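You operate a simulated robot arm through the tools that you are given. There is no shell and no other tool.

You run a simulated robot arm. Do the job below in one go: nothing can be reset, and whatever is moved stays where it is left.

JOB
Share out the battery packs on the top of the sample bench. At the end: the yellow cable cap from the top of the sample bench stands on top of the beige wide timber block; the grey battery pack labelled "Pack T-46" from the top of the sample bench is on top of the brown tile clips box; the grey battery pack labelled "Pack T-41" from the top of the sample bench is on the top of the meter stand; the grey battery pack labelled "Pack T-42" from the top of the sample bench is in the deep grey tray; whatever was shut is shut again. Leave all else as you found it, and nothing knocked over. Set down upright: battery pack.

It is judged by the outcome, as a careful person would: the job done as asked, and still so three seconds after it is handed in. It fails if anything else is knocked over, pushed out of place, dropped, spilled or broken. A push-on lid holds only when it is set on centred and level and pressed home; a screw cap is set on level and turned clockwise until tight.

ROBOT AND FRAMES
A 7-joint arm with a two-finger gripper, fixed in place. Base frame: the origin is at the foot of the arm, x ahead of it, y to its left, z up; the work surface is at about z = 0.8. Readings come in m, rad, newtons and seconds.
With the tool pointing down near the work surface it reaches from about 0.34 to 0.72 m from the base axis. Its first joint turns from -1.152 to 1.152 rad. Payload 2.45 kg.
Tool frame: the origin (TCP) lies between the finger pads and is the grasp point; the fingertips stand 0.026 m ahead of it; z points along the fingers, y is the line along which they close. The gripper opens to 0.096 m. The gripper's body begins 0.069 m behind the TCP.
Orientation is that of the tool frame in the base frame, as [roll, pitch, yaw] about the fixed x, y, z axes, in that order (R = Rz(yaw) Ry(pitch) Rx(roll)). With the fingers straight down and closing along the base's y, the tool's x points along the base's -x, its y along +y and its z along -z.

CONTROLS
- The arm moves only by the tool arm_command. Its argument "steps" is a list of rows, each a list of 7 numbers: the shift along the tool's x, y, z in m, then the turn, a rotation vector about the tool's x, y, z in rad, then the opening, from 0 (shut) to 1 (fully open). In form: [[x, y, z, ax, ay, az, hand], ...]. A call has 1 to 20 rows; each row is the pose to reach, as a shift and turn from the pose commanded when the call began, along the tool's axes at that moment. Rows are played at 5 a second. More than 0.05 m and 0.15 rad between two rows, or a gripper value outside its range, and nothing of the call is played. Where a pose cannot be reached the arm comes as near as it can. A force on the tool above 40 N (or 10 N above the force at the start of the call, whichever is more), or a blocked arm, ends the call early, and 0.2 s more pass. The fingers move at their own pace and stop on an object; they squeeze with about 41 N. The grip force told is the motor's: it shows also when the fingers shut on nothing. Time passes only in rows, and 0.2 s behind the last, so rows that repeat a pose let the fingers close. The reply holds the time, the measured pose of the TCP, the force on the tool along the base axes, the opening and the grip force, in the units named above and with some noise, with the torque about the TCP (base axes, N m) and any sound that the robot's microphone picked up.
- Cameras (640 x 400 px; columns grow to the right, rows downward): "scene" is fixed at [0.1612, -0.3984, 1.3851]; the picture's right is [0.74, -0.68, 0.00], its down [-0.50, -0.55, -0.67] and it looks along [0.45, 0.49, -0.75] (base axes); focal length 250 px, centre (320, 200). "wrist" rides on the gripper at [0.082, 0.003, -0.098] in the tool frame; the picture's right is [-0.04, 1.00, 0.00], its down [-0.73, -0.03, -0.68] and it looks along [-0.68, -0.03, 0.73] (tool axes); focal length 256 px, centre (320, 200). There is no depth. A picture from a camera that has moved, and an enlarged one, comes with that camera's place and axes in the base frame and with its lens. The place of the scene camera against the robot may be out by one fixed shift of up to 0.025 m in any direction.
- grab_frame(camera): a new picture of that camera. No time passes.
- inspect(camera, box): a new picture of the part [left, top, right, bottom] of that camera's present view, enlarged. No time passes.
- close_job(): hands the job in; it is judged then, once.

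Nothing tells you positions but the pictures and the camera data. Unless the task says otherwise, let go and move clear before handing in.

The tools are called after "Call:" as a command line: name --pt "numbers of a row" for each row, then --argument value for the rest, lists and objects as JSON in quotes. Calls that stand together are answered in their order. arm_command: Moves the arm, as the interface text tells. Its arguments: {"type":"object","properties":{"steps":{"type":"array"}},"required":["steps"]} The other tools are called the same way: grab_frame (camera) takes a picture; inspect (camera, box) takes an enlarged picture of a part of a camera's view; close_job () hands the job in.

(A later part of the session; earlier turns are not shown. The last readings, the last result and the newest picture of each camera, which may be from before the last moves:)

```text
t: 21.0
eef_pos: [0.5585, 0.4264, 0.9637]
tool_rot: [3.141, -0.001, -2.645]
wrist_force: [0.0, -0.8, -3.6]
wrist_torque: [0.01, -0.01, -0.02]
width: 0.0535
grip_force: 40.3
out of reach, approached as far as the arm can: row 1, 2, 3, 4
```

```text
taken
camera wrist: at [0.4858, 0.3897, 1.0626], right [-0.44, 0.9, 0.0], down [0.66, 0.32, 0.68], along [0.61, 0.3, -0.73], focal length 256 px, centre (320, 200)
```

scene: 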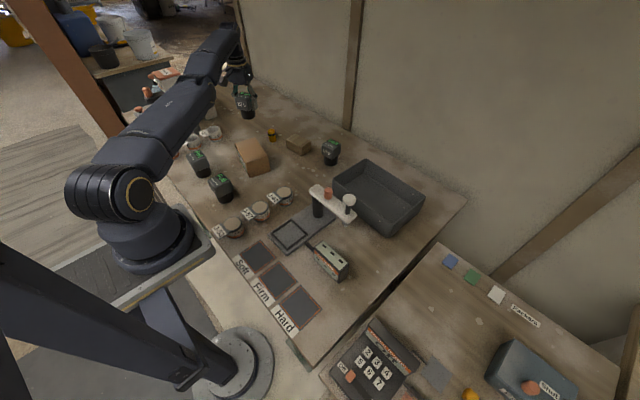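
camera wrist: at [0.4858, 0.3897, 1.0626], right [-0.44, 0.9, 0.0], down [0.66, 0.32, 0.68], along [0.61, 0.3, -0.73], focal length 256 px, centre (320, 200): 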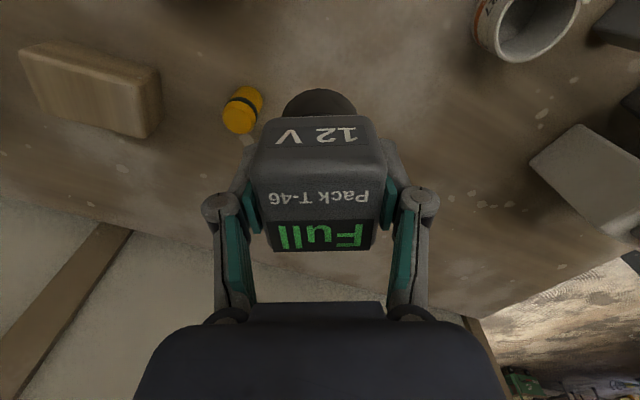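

Still blocked inward. I'll look closely at the arm's posture before trying again.

Call:
inspect --camera "scene" --box '[50, 0, 290, 150]'

Call:
inspect --camera "scene" --box '[50, 60, 290, 290]'

```text
2.67 times, centred on (170, 75) of scene
camera zoom: at [0.1612, -0.3983, 1.3851], right [0.74, -0.68, 0.0], down [-0.5, -0.55, -0.67], along [0.45, 0.49, -0.75], focal length 667 px, centre (720, 533)
```

zoom: 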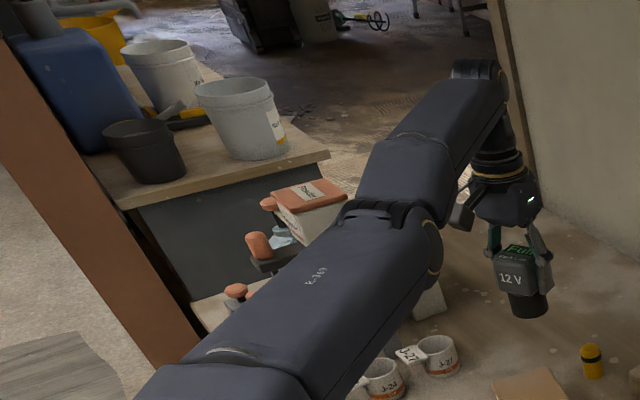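

```text
1.74 times, centred on (170, 175) of scene
camera zoom: at [0.1612, -0.3983, 1.3851], right [0.74, -0.68, 0.0], down [-0.5, -0.55, -0.67], along [0.45, 0.49, -0.75], focal length 435 px, centre (581, 244)
```

zoom: 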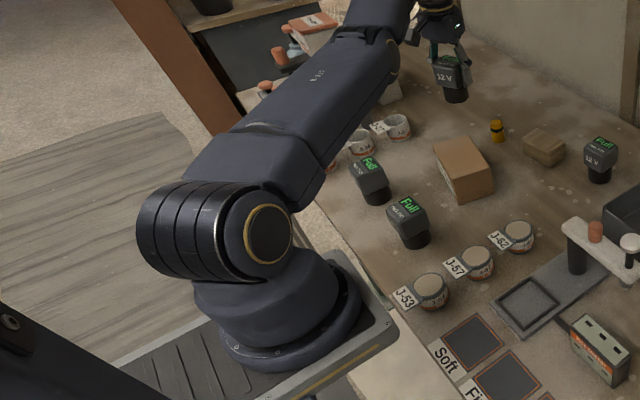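

The elbow is straight. A sideways sweep may bend it a little, so I'll sweep clockwise along the arc with a slight inward bias.

Call:
arm_command --pt "0.001 -0.018 0.005 0 0 0 0" --pt "0.001 -0.036 0.01 0 0 0 0" --pt "0.0 -0.054 0.015 0 0 0 0" --pt "-0.0027 -0.0704 0.02 0 0 0 0" --pt "-0.0027 -0.0704 0.02 0 0 0 0"

Call:
inspect --camera "scene" --box '[50, 0, 290, 150]'

```text
t: 22.2
eef_pos: [0.6041, 0.3728, 0.9432]
tool_rot: [3.141, -0.002, -2.644]
wrist_force: [0.1, -0.5, -1.9]
wrist_torque: [-0.01, -0.02, 0.02]
width: 0.0534
grip_force: 40.7
out of reach, approached as far as the arm can: row 1, 2, 3, 4, 5
```

```text
2.67 times, centred on (170, 75) of scene
camera zoom: at [0.1612, -0.3983, 1.3851], right [0.74, -0.68, 0.0], down [-0.5, -0.55, -0.67], along [0.45, 0.49, -0.75], focal length 667 px, centre (720, 533)
```

zoom: 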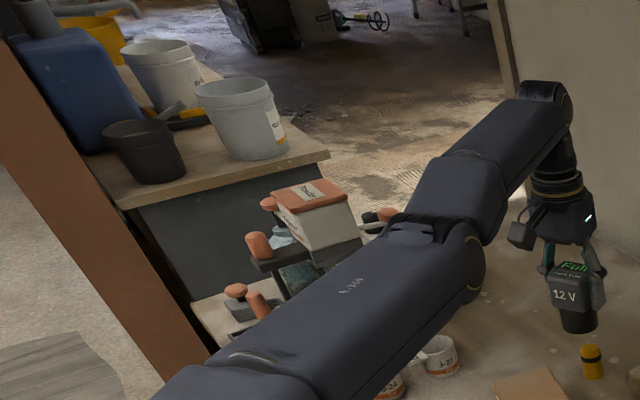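

Now at [0.604, 0.373, 0.943], further out. I'll try a pull inward from this angle, with a little lift.

Call:
arm_command --pt "0.005 0 -0.01 0 0 0 0" --pt "0.015 -0.001 -0.02 0 0 0 0" --pt "0.03 -0.002 -0.03 0 0 0 0" --pt "0.05 -0.003 -0.03 0 0 0 0" --pt "0.07 -0.003 -0.03 0 0 0 0" --pt "0.07 -0.003 -0.03 0 0 0 0"

Call:
inspect --camera "scene" --box '[50, 0, 290, 150]'

```text
t: 23.6
eef_pos: [0.5963, 0.3802, 0.9823]
tool_rot: [3.141, 0.0, -2.644]
wrist_force: [-0.4, -0.1, -3.1]
wrist_torque: [-0.01, -0.01, -0.02]
width: 0.0535
grip_force: 40.5
out of reach, approached as far as the arm can: row 1, 2, 3, 4, 5, 6
```

```text
2.67 times, centred on (170, 75) of scene
camera zoom: at [0.1612, -0.3983, 1.3851], right [0.74, -0.68, 0.0], down [-0.5, -0.55, -0.67], along [0.45, 0.49, -0.75], focal length 667 px, centre (720, 533)
```

zoom: 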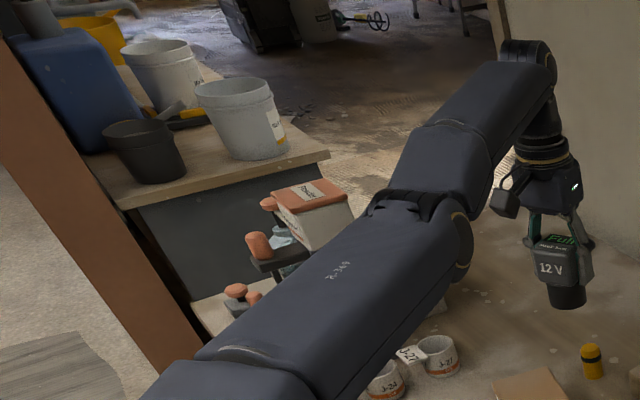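

The elbow is locked straight, so straight-line moves just slide along the edge of the reach. I'll tilt the fingers inward around the wrist, which should bend the elbow, with the pack well above everything.

Call:
arm_command --pt "0.03 0 -0.002 0 0.12 0 0" --pt "0.06 0 -0.008 0 0.24 0 0" --pt "0.089 0 -0.017 0 0.36 0 0" --pt "0.116 0 -0.029 0 0.48 0 0"

Call:
inspect --camera "scene" --box '[50, 0, 290, 150]'

```text
t: 24.6
eef_pos: [0.4956, 0.3231, 1.0107]
tool_rot: [3.14, -0.478, -2.644]
wrist_force: [0.6, -0.6, -3.1]
wrist_torque: [0.04, -0.05, 0.03]
width: 0.0535
grip_force: 41.1
out of reach, approached as far as the arm can: row 1, 2, 3
```

```text
2.67 times, centred on (170, 75) of scene
camera zoom: at [0.1612, -0.3983, 1.3851], right [0.74, -0.68, 0.0], down [-0.5, -0.55, -0.67], along [0.45, 0.49, -0.75], focal length 667 px, centre (720, 533)
```

zoom: 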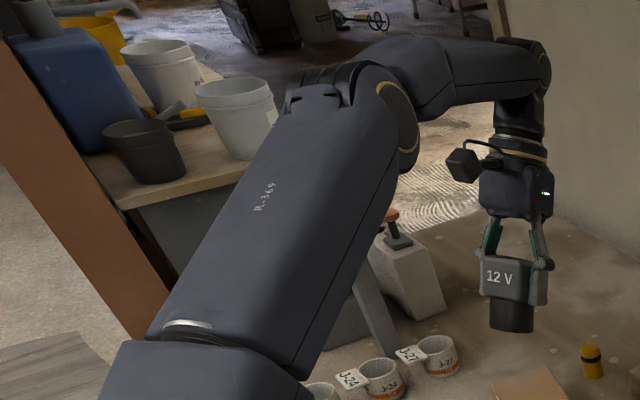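

The elbow has bent properly and the pack is at [0.496, 0.323, 1.011]. I'll level the tool again in place.

Call:
arm_command --pt "0 0 0 0 -0.12 0 0" --pt "0 0 0 0 -0.24 0 0" --pt "0 0 0 0 -0.36 0 0" --pt "0 0 0 0 -0.478 0 0" --pt "0 0 0 0 -0.478 0 0"

Call:
grab_frame --camera "wrist"

Call:
grab_frame --camera "scene"

```text
t: 25.8
eef_pos: [0.4956, 0.3248, 1.0093]
tool_rot: [3.142, 0.001, -2.643]
wrist_force: [0.2, -0.2, -2.5]
wrist_torque: [0.01, 0.02, 0.02]
width: 0.0535
grip_force: 41.1
```

```text
taken
camera wrist: at [0.423, 0.2878, 1.1082], right [-0.44, 0.9, 0.0], down [0.66, 0.32, 0.68], along [0.61, 0.3, -0.73], focal length 256 px, centre (320, 200)
```

wrist: 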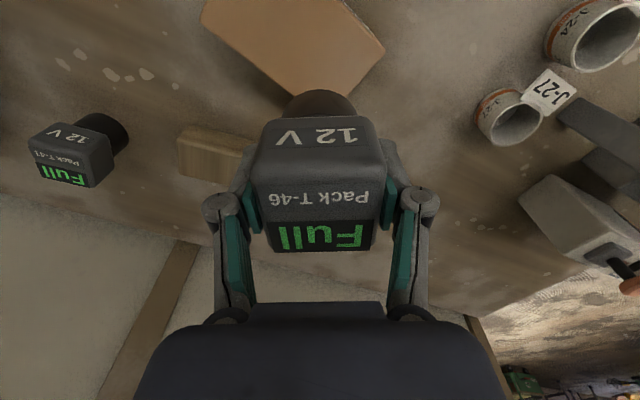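

```text
taken
```

scene: 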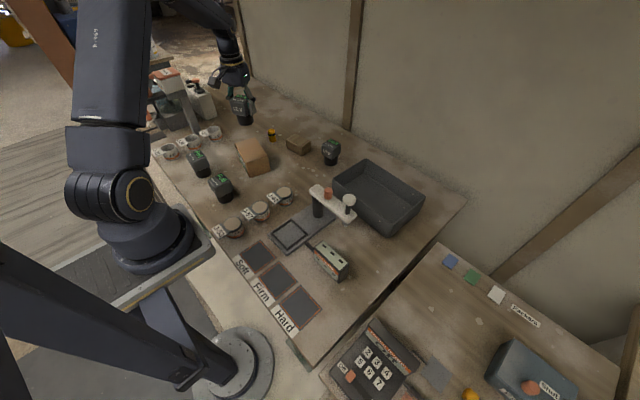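

The arm is free and level, and this view confirms the box-top corners I measured. I'll move over the box centre at [0.470, 0.290] and come down to just above it.

Call:
arm_command --pt "0.013 -0.006 0.0 0 0 0 0" --pt "0.026 -0.012 0.01 0 0 0 0" --pt "0.039 -0.0183 0.02 0 0 0 0" --pt "0.039 -0.0183 0.045 0 0 0 0" --pt "0.039 -0.0183 0.07 0 0 0 0" --pt "0.039 -0.0183 0.07 0 0 0 0"

Call:
grab_frame --camera "wrist"

Call:
inspect --camera "scene" --box '[190, 95, 310, 185]'

```text
t: 27.2
eef_pos: [0.4685, 0.2901, 0.9384]
tool_rot: [3.141, -0.002, -2.643]
wrist_force: [0.4, 1.2, -3.1]
wrist_torque: [-0.03, -0.01, 0.03]
width: 0.0534
grip_force: 40.7
```

```text
taken
camera wrist: at [0.3968, 0.2526, 1.0376], right [-0.44, 0.9, 0.0], down [0.66, 0.32, 0.68], along [0.61, 0.3, -0.74], focal length 256 px, centre (320, 200)
```

wrist: 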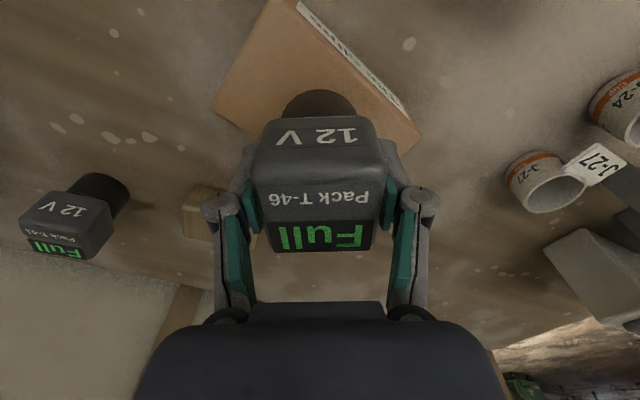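

```text
4.44 times, centred on (250, 140) of scene
camera zoom: at [0.1612, -0.3983, 1.3851], right [0.74, -0.68, 0.0], down [-0.5, -0.55, -0.67], along [0.45, 0.49, -0.75], focal length 1111 px, centre (631, 467)
```

zoom: 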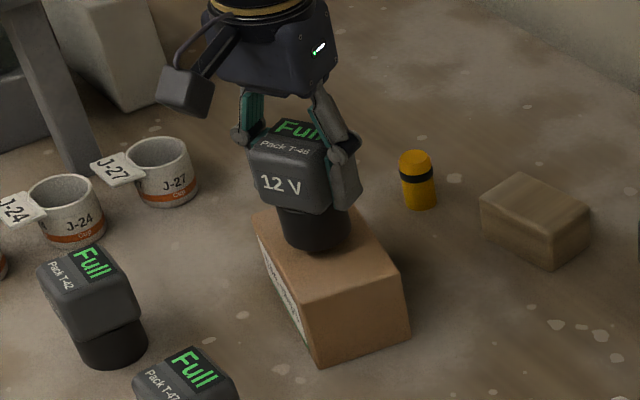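

The pack is over the middle of the box with about 1.5 cm to go. I'll come down slowly and watch for contact.

Call:
arm_command --pt "0 0 0.005 0 0 0 0" --pt "0 0 0.01 0 0 0 0" --pt "0 0 0.013 0 0 0 0" --pt "0 0 0.015 0 0 0 0" --pt "0 0 0.0165 0 0 0 0" --pt "0 0 0.0165 0 0 0 0"

Call:
inspect --camera "scene" --box '[220, 110, 300, 180]'

```text
t: 28.6
eef_pos: [0.4712, 0.2895, 0.9246]
tool_rot: [3.141, 0.005, -2.645]
wrist_force: [1.3, -1.9, 34.6]
wrist_torque: [0.01, -0.14, -0.03]
width: 0.0531
grip_force: 41.2
```

```text
5.71 times, centred on (260, 145) of scene
camera zoom: at [0.1607, -0.3987, 1.3851], right [0.74, -0.68, 0.0], down [-0.5, -0.55, -0.67], along [0.45, 0.49, -0.74], focal length 1429 px, centre (663, 514)
```

zoom: 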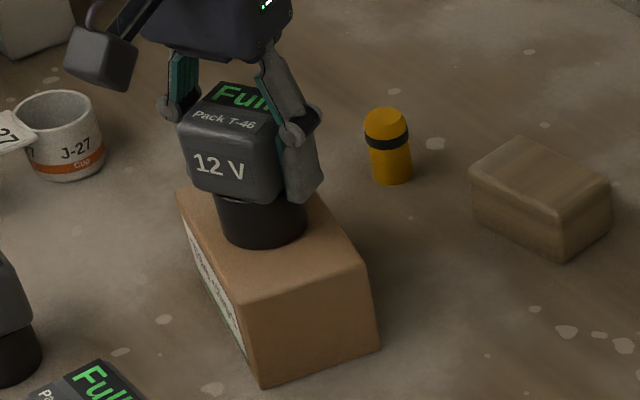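

Contact: the pack stands on the box and I'm pressing too hard at about 35 N. I'll back off about 2.5 mm to unload it, then check.

Call:
arm_command --pt "0 0 -0.001 0 0 0 0" --pt "0 0 -0.0025 0 0 0 0" --pt "0 0 -0.0025 0 0 0 0"

```text
t: 29.4
eef_pos: [0.4701, 0.2893, 0.9242]
tool_rot: [-3.14, -0.003, -2.644]
wrist_force: [3.1, 2.9, 9.0]
wrist_torque: [0.34, -0.44, 0.0]
width: 0.0532
grip_force: 40.9
```

Down to 9 N. I'll ease off slightly more and release.

Call:
arm_command --pt "0 0 -0.0007 0 0 0 0" --pt "0 0 -0.0007 0 0 0 0.5" --pt "0 0 -0.0007 0 0 0 0.8" --pt "0 0 -0.0007 0 0 0 1" --pt "0 0 -0.0007 0 0 0 1"

Call:
grab_frame --camera "wrist"

Call:
inspect --camera "scene" --box '[220, 110, 300, 180]'

```text
t: 30.6
eef_pos: [0.4694, 0.2888, 0.9264]
tool_rot: [-3.141, -0.002, -2.644]
wrist_force: [0.3, -0.5, -0.8]
wrist_torque: [0.02, 0.03, -0.01]
width: 0.0958
grip_force: 0.0
```

```text
taken
camera wrist: at [0.3973, 0.2529, 1.0249], right [-0.44, 0.9, 0.0], down [0.66, 0.32, 0.68], along [0.61, 0.3, -0.74], focal length 256 px, centre (320, 200)
```

wrist: 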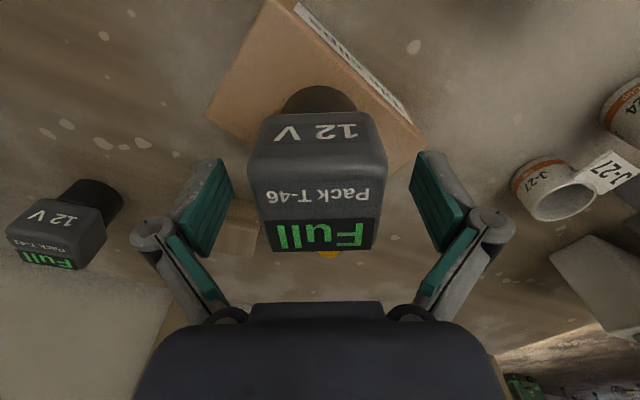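

```text
5.71 times, centred on (260, 145) of scene
camera zoom: at [0.1612, -0.3984, 1.3851], right [0.74, -0.68, 0.0], down [-0.5, -0.55, -0.67], along [0.45, 0.49, -0.75], focal length 1429 px, centre (663, 514)
```

zoom: 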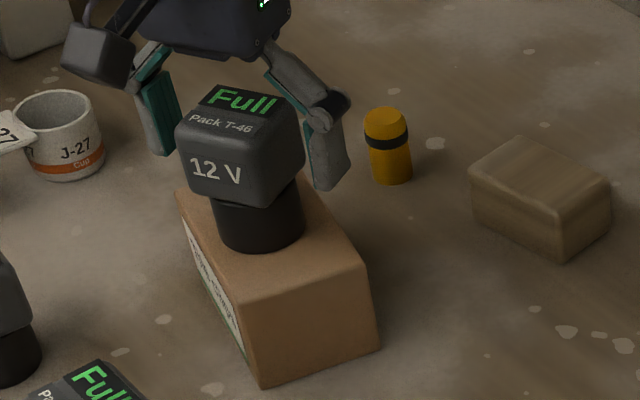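

T-46 stands upright on the box. I'll rise clear and move out towards the yellow cap for a close look, staying inside the reach limit.

Call:
arm_command --pt "0 0 -0.02 0 0 0 1" --pt "0 0 -0.045 0 0 0 1" --pt "0 0 -0.07 0 0 0 1" --pt "-0.03 0 -0.07 0 0 0.02 0.8" --pt "-0.06 0 -0.06 0 0 0.02 0.8" --pt "-0.09 0 -0.045 0 0 0 0.8" --pt "-0.11 0.002 -0.024 0 0 -0.048 0.8" --pt "-0.11 0.002 -0.024 0 0 -0.048 0.8"

Call:
grab_frame --camera "wrist"

Call:
inspect --camera "scene" --box '[200, 90, 320, 180]'

```text
t: 32.4
eef_pos: [0.5655, 0.3437, 0.95]
tool_rot: [-3.141, -0.001, -2.598]
wrist_force: [0.4, 0.3, -0.4]
wrist_torque: [0.02, -0.01, 0.0]
width: 0.0766
grip_force: 0.2
```

```text
taken
camera wrist: at [0.4949, 0.3036, 1.0486], right [-0.48, 0.88, 0.0], down [0.64, 0.36, 0.68], along [0.59, 0.33, -0.74], focal length 256 px, centre (320, 200)
```

wrist: 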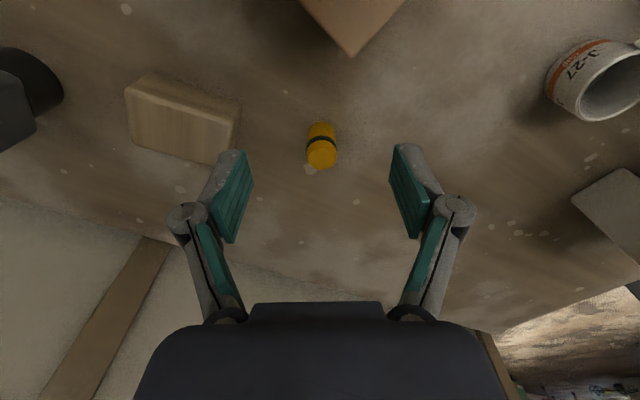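

```text
4.44 times, centred on (260, 135) of scene
camera zoom: at [0.1612, -0.3983, 1.3851], right [0.74, -0.68, 0.0], down [-0.5, -0.55, -0.67], along [0.45, 0.49, -0.75], focal length 1111 px, centre (587, 489)
```

zoom: 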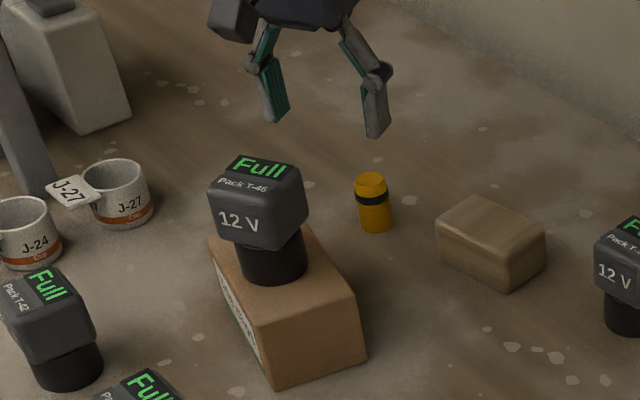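

Call:
inspect --camera "wrist" --box '[270, 95, 370, 185]'

Call:
inspect --camera "wrist" --box '[110, 60, 250, 180]'

```text
4.44 times, centred on (320, 140) of wrist
camera zoom: at [0.4949, 0.3036, 1.0486], right [-0.48, 0.88, 0.0], down [0.64, 0.36, 0.68], along [0.59, 0.33, -0.74], focal length 1138 px, centre (320, 467)
```

zoom: 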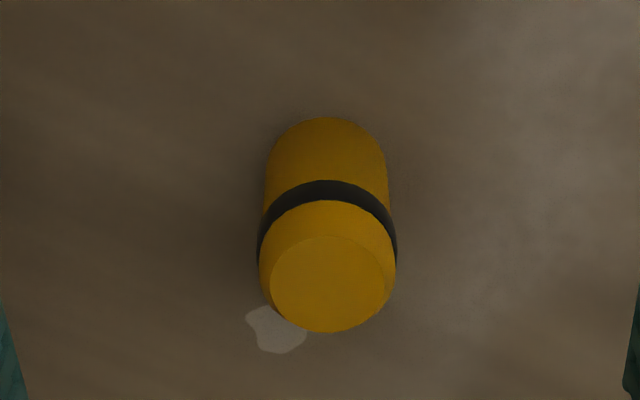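

```text
3.33 times, centred on (180, 120) of wrist
camera zoom: at [0.4949, 0.3036, 1.0486], right [-0.48, 0.88, 0.0], down [0.64, 0.36, 0.68], along [0.59, 0.33, -0.74], focal length 853 px, centre (787, 467)
```

zoom: 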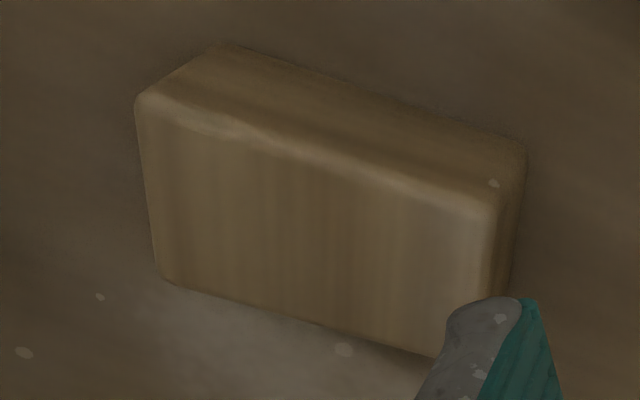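

The cap is at about [0.613, 0.370], 4.4 cm tall, at the edge of the arm's reach. I'll lean the tool outward by 0.15 rad about its closing axis, so the arm stays bent and the pads stay vertical, and move above the cap.

Call:
arm_command --pt "0 0 0 0 -0.075 0 0.8" --pt "0 0 0 0 -0.15 0 0.8" --pt "-0.027 -0.001 0.0 0 -0.15 0 0.8" --pt "-0.0543 -0.0021 0.01 0 -0.15 0 0.8" --pt "-0.0543 -0.0021 0.05 0 -0.15 0 0.8" --pt "-0.0543 -0.0021 0.05 0 -0.15 0 0.8"

Call:
grab_frame --camera "wrist"

Call:
inspect --camera "wrist" --box '[220, 60, 420, 220]'

Call:
inspect --camera "scene" --box '[220, 70, 320, 160]'

```text
t: 33.8
eef_pos: [0.6126, 0.3703, 0.8998]
tool_rot: [3.142, 0.147, -2.597]
wrist_force: [0.8, 1.0, 0.0]
wrist_torque: [0.02, -0.02, 0.01]
width: 0.0768
grip_force: 0.1
```

```text
taken
camera wrist: at [0.5301, 0.3235, 0.9846], right [-0.48, 0.88, 0.01], down [0.55, 0.3, 0.78], along [0.68, 0.38, -0.63], focal length 256 px, centre (320, 200)
```

wrist: 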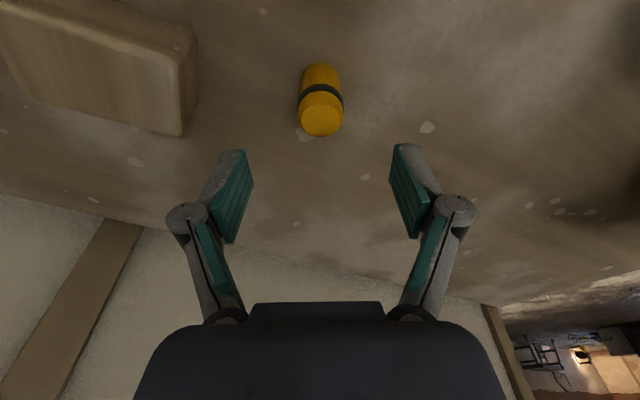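

```text
2.50 times, centred on (320, 140) of wrist
camera zoom: at [0.5301, 0.3235, 0.9846], right [-0.48, 0.88, 0.01], down [0.55, 0.3, 0.78], along [0.68, 0.38, -0.63], focal length 640 px, centre (320, 350)
```

zoom: 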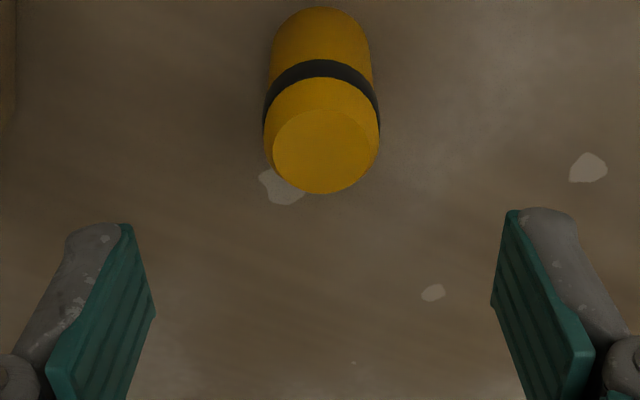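

```text
4.44 times, centred on (270, 115) of scene
camera zoom: at [0.1612, -0.3983, 1.3851], right [0.74, -0.68, 0.0], down [-0.5, -0.55, -0.67], along [0.45, 0.49, -0.75], focal length 1111 px, centre (542, 578)
```

zoom: 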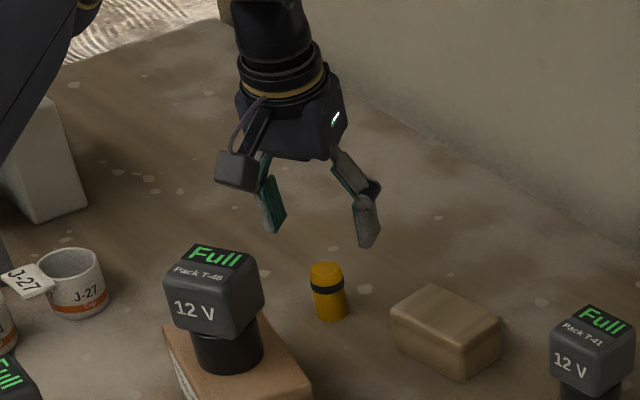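

The tool is directly above the cap, and this view puts the cap within 2 mm of my estimate. I'll go straight down around it.

Call:
arm_command --pt "0.0035 0 0.02 0 0 0 0.8" --pt "0.0067 0 0.04 0 0 0 0.8" --pt "0.0095 0 0.055 0 0 0 0.8" --pt "0.0113 0 0.065 0 0 0 0.8" --pt "0.0113 0 0.065 0 0 0 0.8"

Call:
grab_frame --camera "wrist"

Call:
inspect --camera "scene" --box '[240, 90, 310, 160]'

```text
t: 35.0
eef_pos: [0.6121, 0.369, 0.8331]
tool_rot: [-3.141, 0.148, -2.596]
wrist_force: [0.9, 0.3, 0.3]
wrist_torque: [0.03, 0.03, 0.01]
width: 0.0768
grip_force: 0.0
```

```text
taken
camera wrist: at [0.5294, 0.3218, 0.9183], right [-0.48, 0.88, 0.01], down [0.55, 0.3, 0.78], along [0.68, 0.38, -0.63], focal length 256 px, centre (320, 200)
```

wrist: 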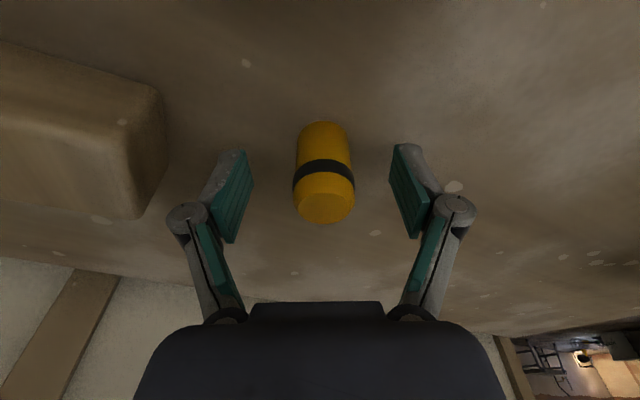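

```text
5.71 times, centred on (275, 125) of scene
camera zoom: at [0.1612, -0.3984, 1.3851], right [0.74, -0.68, 0.0], down [-0.5, -0.55, -0.67], along [0.45, 0.49, -0.75], focal length 1429 px, centre (577, 629)
```

zoom: 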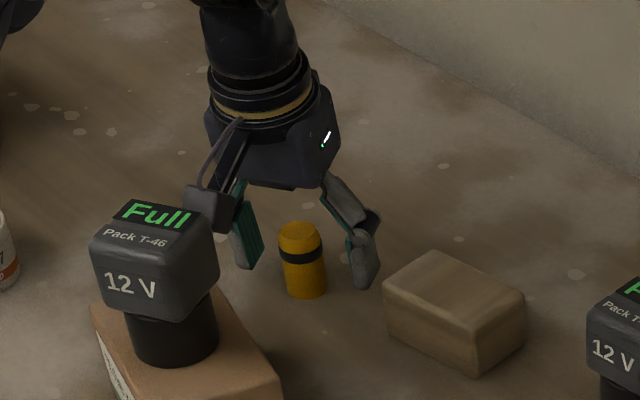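

The fingers straddle the cap and nothing touches, so I'll close gently.

Call:
arm_command --pt "0 0 0 0 0 0 0.4" --pt "0 0 0 0 0 0 0.2" --pt "0 0 0 0 0 0 0" --pt "0 0 0 0 0 0 0" --pt "0 0 0 0 0 0 0"

Call:
inspect --camera "wrist" --box '[220, 60, 420, 260]'

Call:
inspect --camera "scene" --box '[230, 90, 300, 160]'

```text
t: 36.2
eef_pos: [0.612, 0.3678, 0.8325]
tool_rot: [3.141, 0.149, -2.596]
wrist_force: [-0.8, 0.7, 0.4]
wrist_torque: [0.0, 0.01, 0.02]
width: 0.0274
grip_force: 40.7
```

```text
2.00 times, centred on (320, 160) of wrist
camera zoom: at [0.5294, 0.3218, 0.9186], right [-0.48, 0.88, 0.01], down [0.55, 0.3, 0.78], along [0.68, 0.38, -0.63], focal length 512 px, centre (320, 280)
```

zoom: 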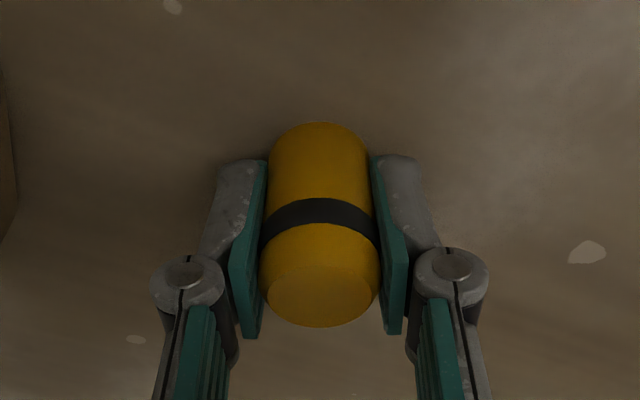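

```text
5.71 times, centred on (265, 125) of scene
camera zoom: at [0.1612, -0.3984, 1.3851], right [0.74, -0.68, 0.0], down [-0.5, -0.55, -0.67], along [0.45, 0.49, -0.75], focal length 1429 px, centre (634, 629)
```

zoom: 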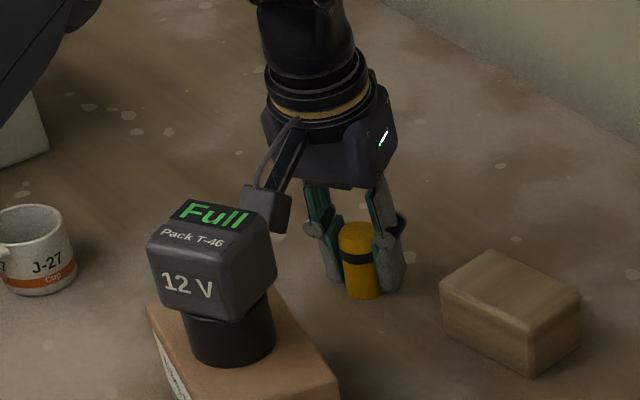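

The cap is gripped. I'll lift it straight up and carry it sideways over the timber block.

Call:
arm_command --pt "-0.003 0 -0.02 0 0 0 0" --pt "-0.0066 0 -0.045 0 0 0 0" --pt "-0.0095 0 -0.0643 0 0 0 0" --pt "-0.0012 -0.041 -0.0655 0 0 0 0" --pt "0.0072 -0.082 -0.0668 0 0 0 0" --pt "0.0155 -0.1227 -0.068 0 0 0 0" --pt "0.0155 -0.1227 -0.068 0 0 0 0"

Call:
grab_frame --camera "wrist"

Call:
inspect --camera "scene" --box '[240, 80, 340, 170]'

```text
t: 37.8
eef_pos: [0.6527, 0.2502, 0.899]
tool_rot: [-3.141, 0.149, -2.597]
wrist_force: [0.6, -0.4, 0.5]
wrist_torque: [0.0, -0.01, 0.0]
width: 0.0272
grip_force: 41.3
```

```text
taken
camera wrist: at [0.5702, 0.2036, 0.984], right [-0.48, 0.87, 0.01], down [0.55, 0.3, 0.78], along [0.68, 0.38, -0.63], focal length 256 px, centre (320, 200)
```

wrist: 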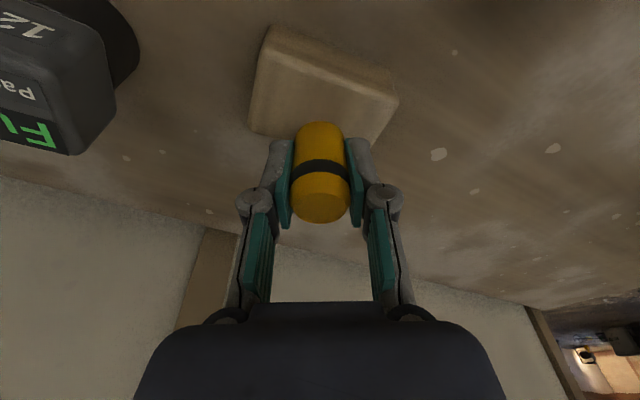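

```text
4.44 times, centred on (290, 125) of scene
camera zoom: at [0.1612, -0.3984, 1.3851], right [0.74, -0.68, 0.0], down [-0.5, -0.55, -0.67], along [0.45, 0.49, -0.75], focal length 1111 px, centre (453, 533)
```

zoom: 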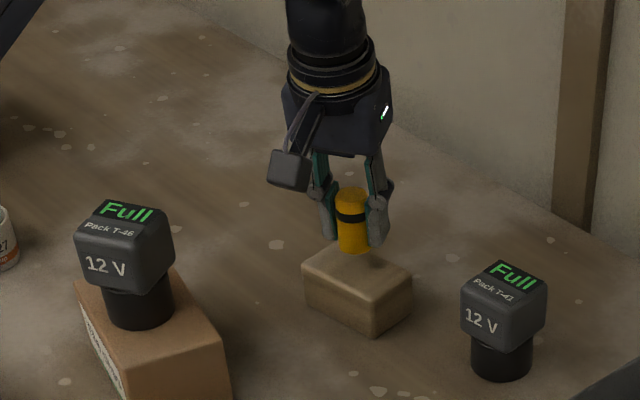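

Call:
inspect --camera "wrist" --box '[230, 10, 420, 160]'

```text
2.67 times, centred on (325, 85) of wrist
camera zoom: at [0.5702, 0.2036, 0.984], right [-0.48, 0.87, 0.01], down [0.55, 0.3, 0.78], along [0.68, 0.38, -0.63], focal length 683 px, centre (307, 507)
```

zoom: 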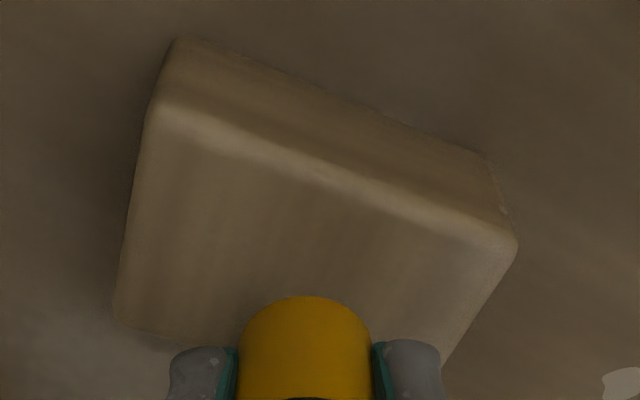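

The cap hangs over the middle of the block, whose centre measures [0.655, 0.251]. I'll lower it slowly until it touches.

Call:
arm_command --pt "0.0015 0 0.01 0 0 0 0" --pt "0.003 0 0.02 0 0 0 0" --pt "0.0038 0 0.0255 0 0 0 0" --pt "0.0041 0 0.0275 0 0 0 0" --pt "0.0043 0 0.0287 0 0 0 0" --pt "0.0043 0 0.0287 0 0 0 0"

Call:
inspect --camera "scene" --box '[270, 100, 330, 160]'

```text
t: 39.2
eef_pos: [0.6559, 0.2529, 0.8738]
tool_rot: [-3.14, 0.158, -2.598]
wrist_force: [1.3, 2.2, 34.3]
wrist_torque: [0.08, -0.02, -0.06]
width: 0.0258
grip_force: 41.1
```

```text
6.67 times, centred on (300, 130) of scene
camera zoom: at [0.1605, -0.3986, 1.3851], right [0.74, -0.68, 0.0], down [-0.5, -0.55, -0.67], along [0.45, 0.49, -0.74], focal length 1667 px, centre (453, 667)
```

zoom: 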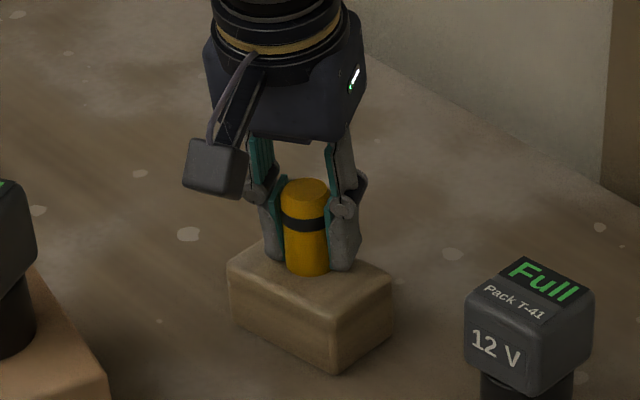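

Contact again at about 34 N, with the tool deflected by a few millimetres. I'll back off to unload.

Call:
arm_command --pt "-0.0003 0 -0.002 0 0 0 0" --pt "-0.0005 0 -0.0033 0 0 0 0" --pt "-0.0005 0 -0.0033 0 0 0 0"

Call:
inspect --camera "scene" --box '[270, 100, 330, 160]'

Call:
grab_frame --camera "wrist"

```text
t: 40.0
eef_pos: [0.6552, 0.2513, 0.8733]
tool_rot: [3.141, 0.15, -2.598]
wrist_force: [7.0, 4.8, 19.1]
wrist_torque: [0.18, -0.33, 0.01]
width: 0.026
grip_force: 41.2
```

```text
6.67 times, centred on (300, 130) of scene
camera zoom: at [0.161, -0.3984, 1.3851], right [0.74, -0.68, 0.0], down [-0.5, -0.55, -0.67], along [0.45, 0.49, -0.75], focal length 1667 px, centre (453, 667)
```

zoom: 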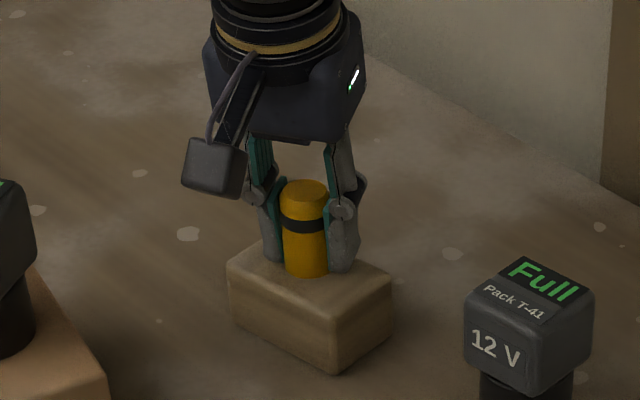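

```text
taken
camera wrist: at [0.5714, 0.2043, 0.9594], right [-0.48, 0.88, 0.01], down [0.55, 0.3, 0.78], along [0.68, 0.38, -0.62], focal length 256 px, centre (320, 200)
```

wrist: 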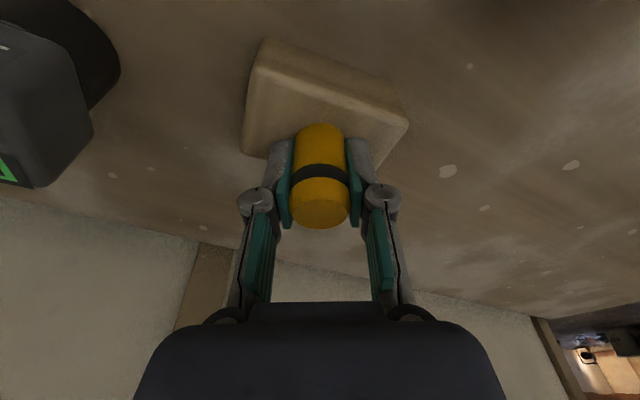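

Still 19 N. I'll ease up another 1.5 mm.

Call:
arm_command --pt "-0.0001 0 -0.0008 0 0 0 0" --pt "-0.0002 0 -0.0015 0 0 0 0" --pt "-0.0002 0 -0.0015 0 0 0 0"

```text
t: 40.8
eef_pos: [0.6526, 0.2505, 0.8738]
tool_rot: [3.141, 0.145, -2.597]
wrist_force: [3.6, 2.3, 11.1]
wrist_torque: [0.09, -0.18, -0.02]
width: 0.0257
grip_force: 41.3
```

Call:
arm_command --pt "-0.0001 0 -0.0008 0 0 0 0" --pt "-0.0002 0 -0.0015 0 0 0 0" --pt "-0.0002 0 -0.0015 0 0 0 0"

Call:
inspect --camera "scene" --box '[270, 100, 330, 160]'

```text
t: 41.6
eef_pos: [0.6517, 0.2506, 0.8757]
tool_rot: [3.141, 0.145, -2.597]
wrist_force: [0.4, -0.2, 0.0]
wrist_torque: [0.0, -0.02, 0.01]
width: 0.0257
grip_force: 40.8
```

```text
6.67 times, centred on (300, 130) of scene
camera zoom: at [0.1612, -0.3984, 1.3851], right [0.74, -0.68, 0.0], down [-0.5, -0.55, -0.67], along [0.45, 0.49, -0.75], focal length 1667 px, centre (453, 667)
```

zoom: 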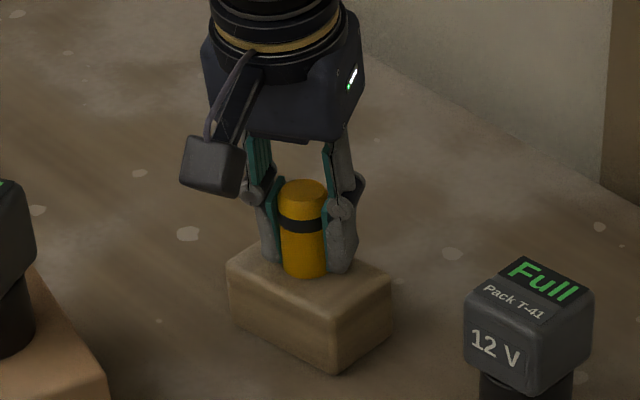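

The force is now zero, so the cap bottom is just at the block top. I'll lower a hair and let go.

Call:
arm_command --pt "0.0001 0 0.0006 0 0 0 0" --pt "0.0001 0 0.0006 0 0 0 0.3" --pt "0.0001 0 0.0006 0 0 0 0.45" --pt "0.0001 0 0.0006 0 0 0 0.6" --pt "0.0001 0 0.0006 0 0 0 0.7" --pt "0.0001 0 0.0006 0 0 0 0.7"

Call:
inspect --camera "scene" --box '[270, 100, 330, 160]'

Call:
grab_frame --camera "wrist"

```text
t: 43.0
eef_pos: [0.653, 0.2521, 0.8755]
tool_rot: [-3.141, 0.149, -2.597]
wrist_force: [-0.4, -0.2, 0.6]
wrist_torque: [0.01, 0.0, 0.01]
width: 0.0671
grip_force: 0.0
```

```text
6.67 times, centred on (300, 130) of scene
camera zoom: at [0.1612, -0.3984, 1.3851], right [0.74, -0.68, 0.0], down [-0.5, -0.55, -0.67], along [0.45, 0.49, -0.75], focal length 1667 px, centre (453, 667)
```

zoom: 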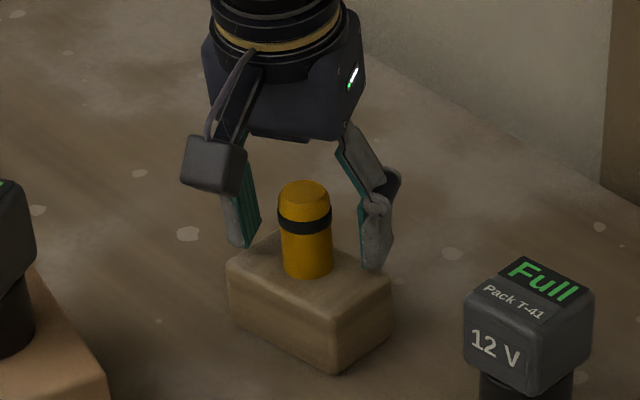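

```text
taken
camera wrist: at [0.571, 0.2041, 0.9609], right [-0.48, 0.88, 0.01], down [0.55, 0.3, 0.78], along [0.68, 0.38, -0.63], focal length 256 px, centre (320, 200)
```

wrist: 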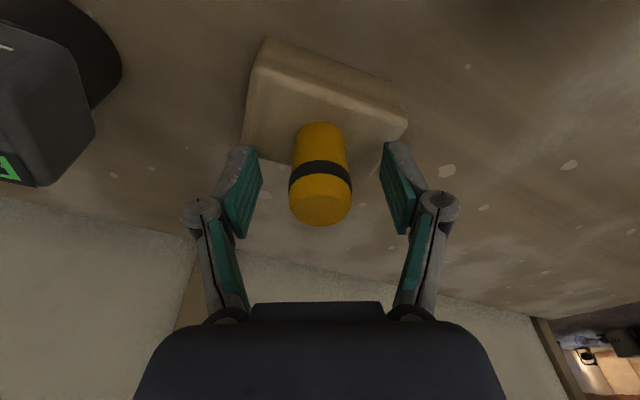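

The yellow cap stands upright on the block. I'll rise clear, pull inward and level the tool, then head for T-41.

Call:
arm_command --pt "-0.003 0 -0.02 0 0 0 0.7" --pt "-0.006 0 -0.04 0 0 0 0.7" --pt "-0.0089 0 -0.0593 0 0 0 0.7" --pt "0.02 -0.001 -0.07 0 0.075 0 1" --pt "0.0594 -0.003 -0.0898 0 0.148 0 1" --pt "0.0594 -0.003 -0.0898 0 0.148 0 1"

Call:
grab_frame --camera "wrist"

Call:
grab_frame --camera "scene"

```text
t: 44.4
eef_pos: [0.5925, 0.2118, 0.955]
tool_rot: [3.141, -0.002, -2.596]
wrist_force: [0.0, -0.9, 0.4]
wrist_torque: [-0.03, -0.03, 0.0]
width: 0.0959
grip_force: 0.0
```

```text
taken
camera wrist: at [0.5219, 0.1711, 1.0544], right [-0.48, 0.88, 0.0], down [0.64, 0.36, 0.68], along [0.59, 0.33, -0.73], focal length 256 px, centre (320, 200)
```

wrist: 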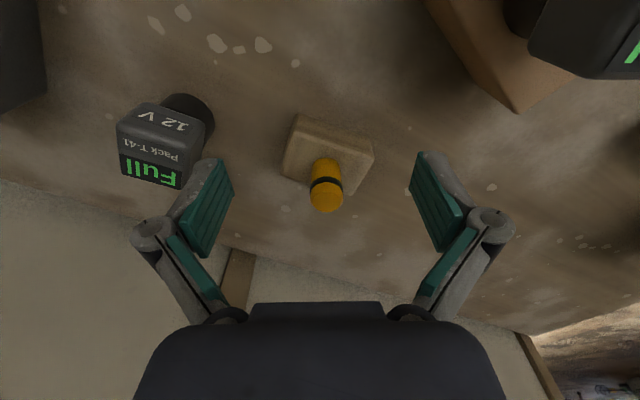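

```text
taken
```

scene: 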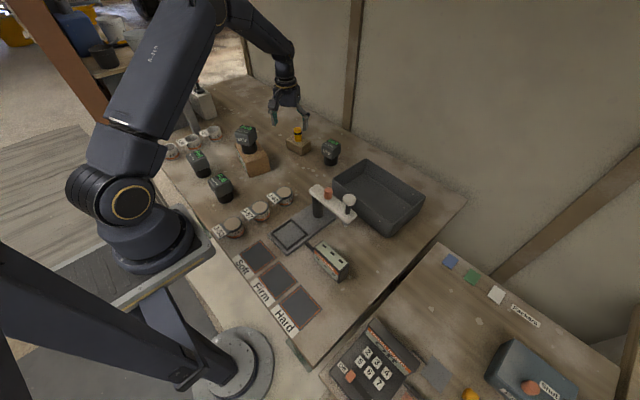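

The cap looks stable. I'll move across to T-41 and turn to face it.

Call:
arm_command --pt "0.0155 -0.03 -0.002 0 0 0.13 1" --pt "0.031 -0.06 -0.004 0 0 0.26 1" --pt "0.0464 -0.0909 -0.005 0 0 0.388 1" --pt "0.0464 -0.0909 -0.005 0 0 0.388 1"

Call:
grab_frame --camera "wrist"

Call:
inspect --camera "wrist" --box '[250, 80, 400, 220]'

```text
t: 45.4
eef_pos: [0.6002, 0.1099, 0.9614]
tool_rot: [-3.141, -0.001, -2.987]
wrist_force: [-0.4, 0.1, 0.1]
wrist_torque: [0.02, -0.01, 0.04]
width: 0.096
grip_force: 0.1
```

```text
taken
camera wrist: at [0.5204, 0.0998, 1.0595], right [-0.11, 0.99, 0.0], down [0.73, 0.08, 0.68], along [0.67, 0.08, -0.73], focal length 256 px, centre (320, 200)
```

wrist: 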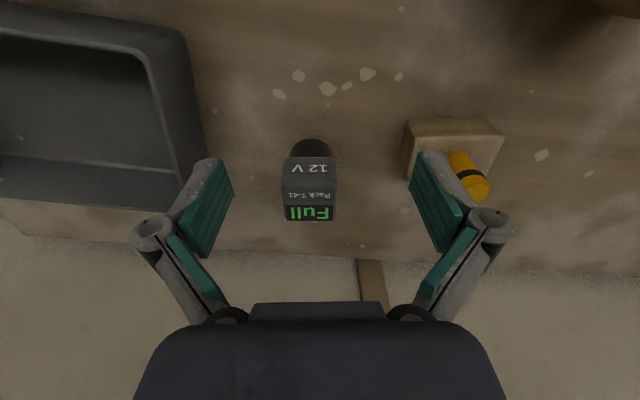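

```text
2.86 times, centred on (325, 150) of wrist
camera zoom: at [0.5204, 0.0998, 1.0595], right [-0.11, 0.99, 0.0], down [0.73, 0.08, 0.68], along [0.67, 0.08, -0.73], focal length 731 px, centre (306, 343)
```

zoom: 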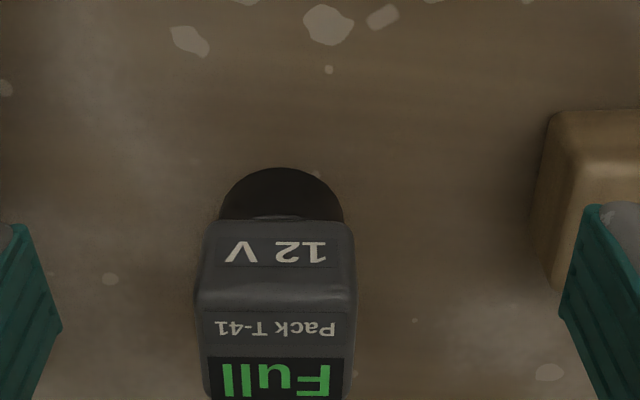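

T-41 is at about [0.694, 0.109], again close to the reach limit. I'll zoom in to measure its rotation.

Call:
inspect --camera "wrist" --box '[275, 135, 345, 225]'

Call:
inspect --camera "scene" --box '[315, 130, 355, 175]'

```text
4.44 times, centred on (310, 180) of wrist
camera zoom: at [0.5204, 0.0998, 1.0595], right [-0.11, 0.99, 0.0], down [0.73, 0.08, 0.68], along [0.67, 0.08, -0.73], focal length 1138 px, centre (364, 289)
```

zoom: 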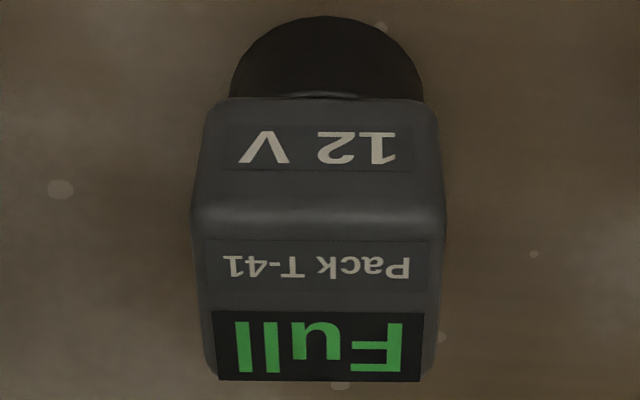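

```text
8.89 times, centred on (335, 152) of scene
camera zoom: at [0.1612, -0.3984, 1.3851], right [0.74, -0.68, 0.0], down [-0.5, -0.55, -0.67], along [0.45, 0.49, -0.75], focal length 2223 px, centre (187, 622)
```

zoom: 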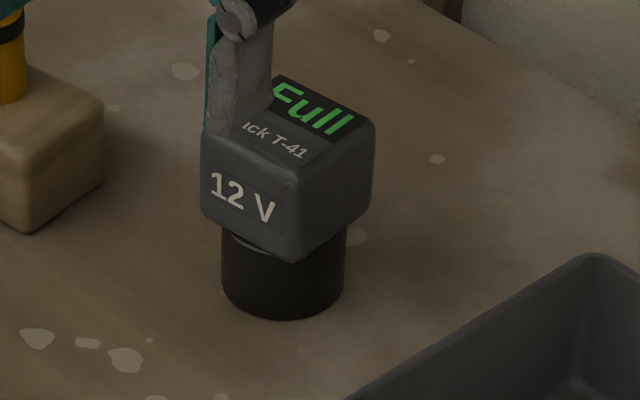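

T-41's faces are nearly square to the wrist. I'll lean the tool outward by 0.15 rad as before and move to just above it.

Call:
arm_command --pt "0 0 0 0 -0.075 0.022 1" --pt "0 0 0 0 -0.15 0.045 1" --pt "-0.03 -0.005 0 0 -0.15 0.045 1" --pt "-0.065 -0.01 0.01 0 -0.15 0.045 1" --pt "-0.0937 -0.0156 0.02 0 -0.15 0.045 1" --pt "-0.0937 -0.0156 0.036 0 -0.15 0.045 1" --pt "-0.0937 -0.0156 0.036 0 -0.15 0.045 1"

Call:
grab_frame --camera "wrist"

Call:
inspect --camera "scene" --box '[280, 90, 400, 190]'

```text
t: 47.0
eef_pos: [0.6958, 0.1088, 0.9247]
tool_rot: [3.137, 0.15, -3.029]
wrist_force: [0.5, 0.2, -0.4]
wrist_torque: [-0.05, -0.01, 0.0]
width: 0.096
grip_force: 0.0
```

```text
taken
camera wrist: at [0.6013, 0.1007, 1.0095], right [-0.07, 1.0, 0.01], down [0.62, 0.04, 0.78], along [0.78, 0.06, -0.62], focal length 256 px, centre (320, 200)
```

wrist: 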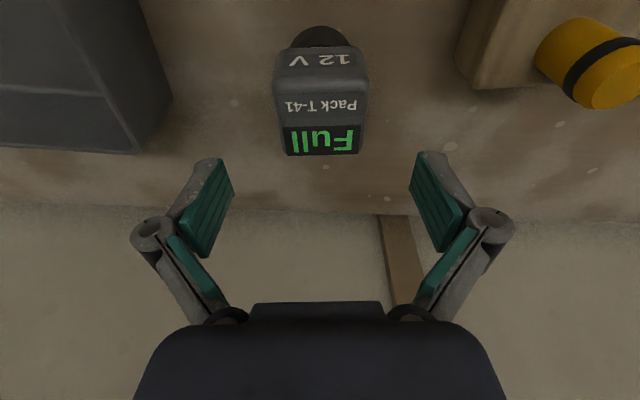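

```text
4.00 times, centred on (340, 140) of scene
camera zoom: at [0.1612, -0.3984, 1.3851], right [0.74, -0.68, 0.0], down [-0.5, -0.55, -0.67], along [0.45, 0.49, -0.75], focal length 1000 px, centre (240, 440)
```

zoom: 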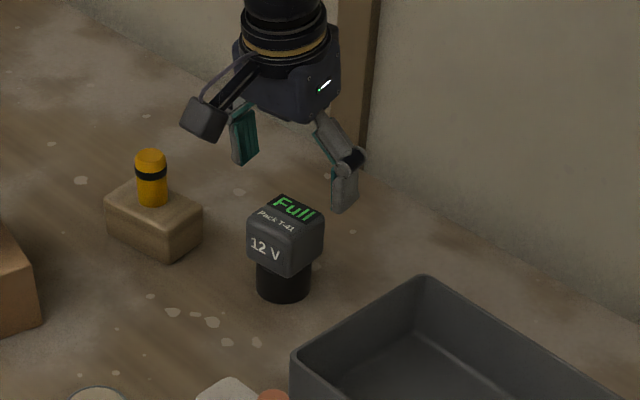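

The tool is centred over T-41. I'll go straight down and grip it.

Call:
arm_command --pt "0.003 0 0.02 0 0 0 1" --pt "0.006 0 0.04 0 0 0 1" --pt "0.0085 0 0.056 0 0 0 1" --pt "0.0102 0 0.0672 0 0 0 1" --pt "0.0102 0 0.0672 0 0 0 1"

Call:
inspect --camera "scene" --box '[290, 100, 390, 190]'

Call:
grab_frame --camera "wrist"

```text
t: 48.2
eef_pos: [0.6966, 0.1089, 0.8562]
tool_rot: [3.137, 0.15, -3.03]
wrist_force: [0.0, -1.2, 0.3]
wrist_torque: [0.01, 0.01, 0.0]
width: 0.0959
grip_force: 0.1
```

```text
4.44 times, centred on (340, 145) of scene
camera zoom: at [0.1612, -0.3984, 1.3851], right [0.74, -0.68, 0.0], down [-0.5, -0.55, -0.67], along [0.45, 0.49, -0.75], focal length 1111 px, centre (231, 444)
```

zoom: 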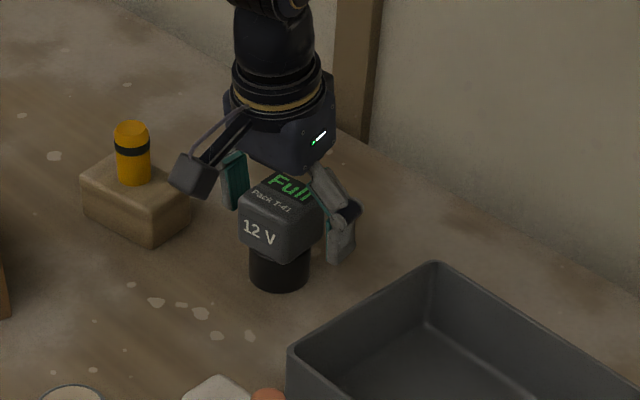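

```text
taken
camera wrist: at [0.6013, 0.1007, 0.9418], right [-0.07, 1.0, 0.01], down [0.62, 0.04, 0.78], along [0.78, 0.06, -0.62], focal length 256 px, centre (320, 200)
```

wrist: 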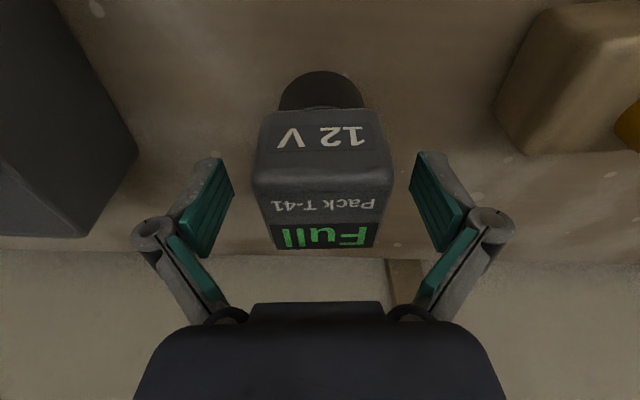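

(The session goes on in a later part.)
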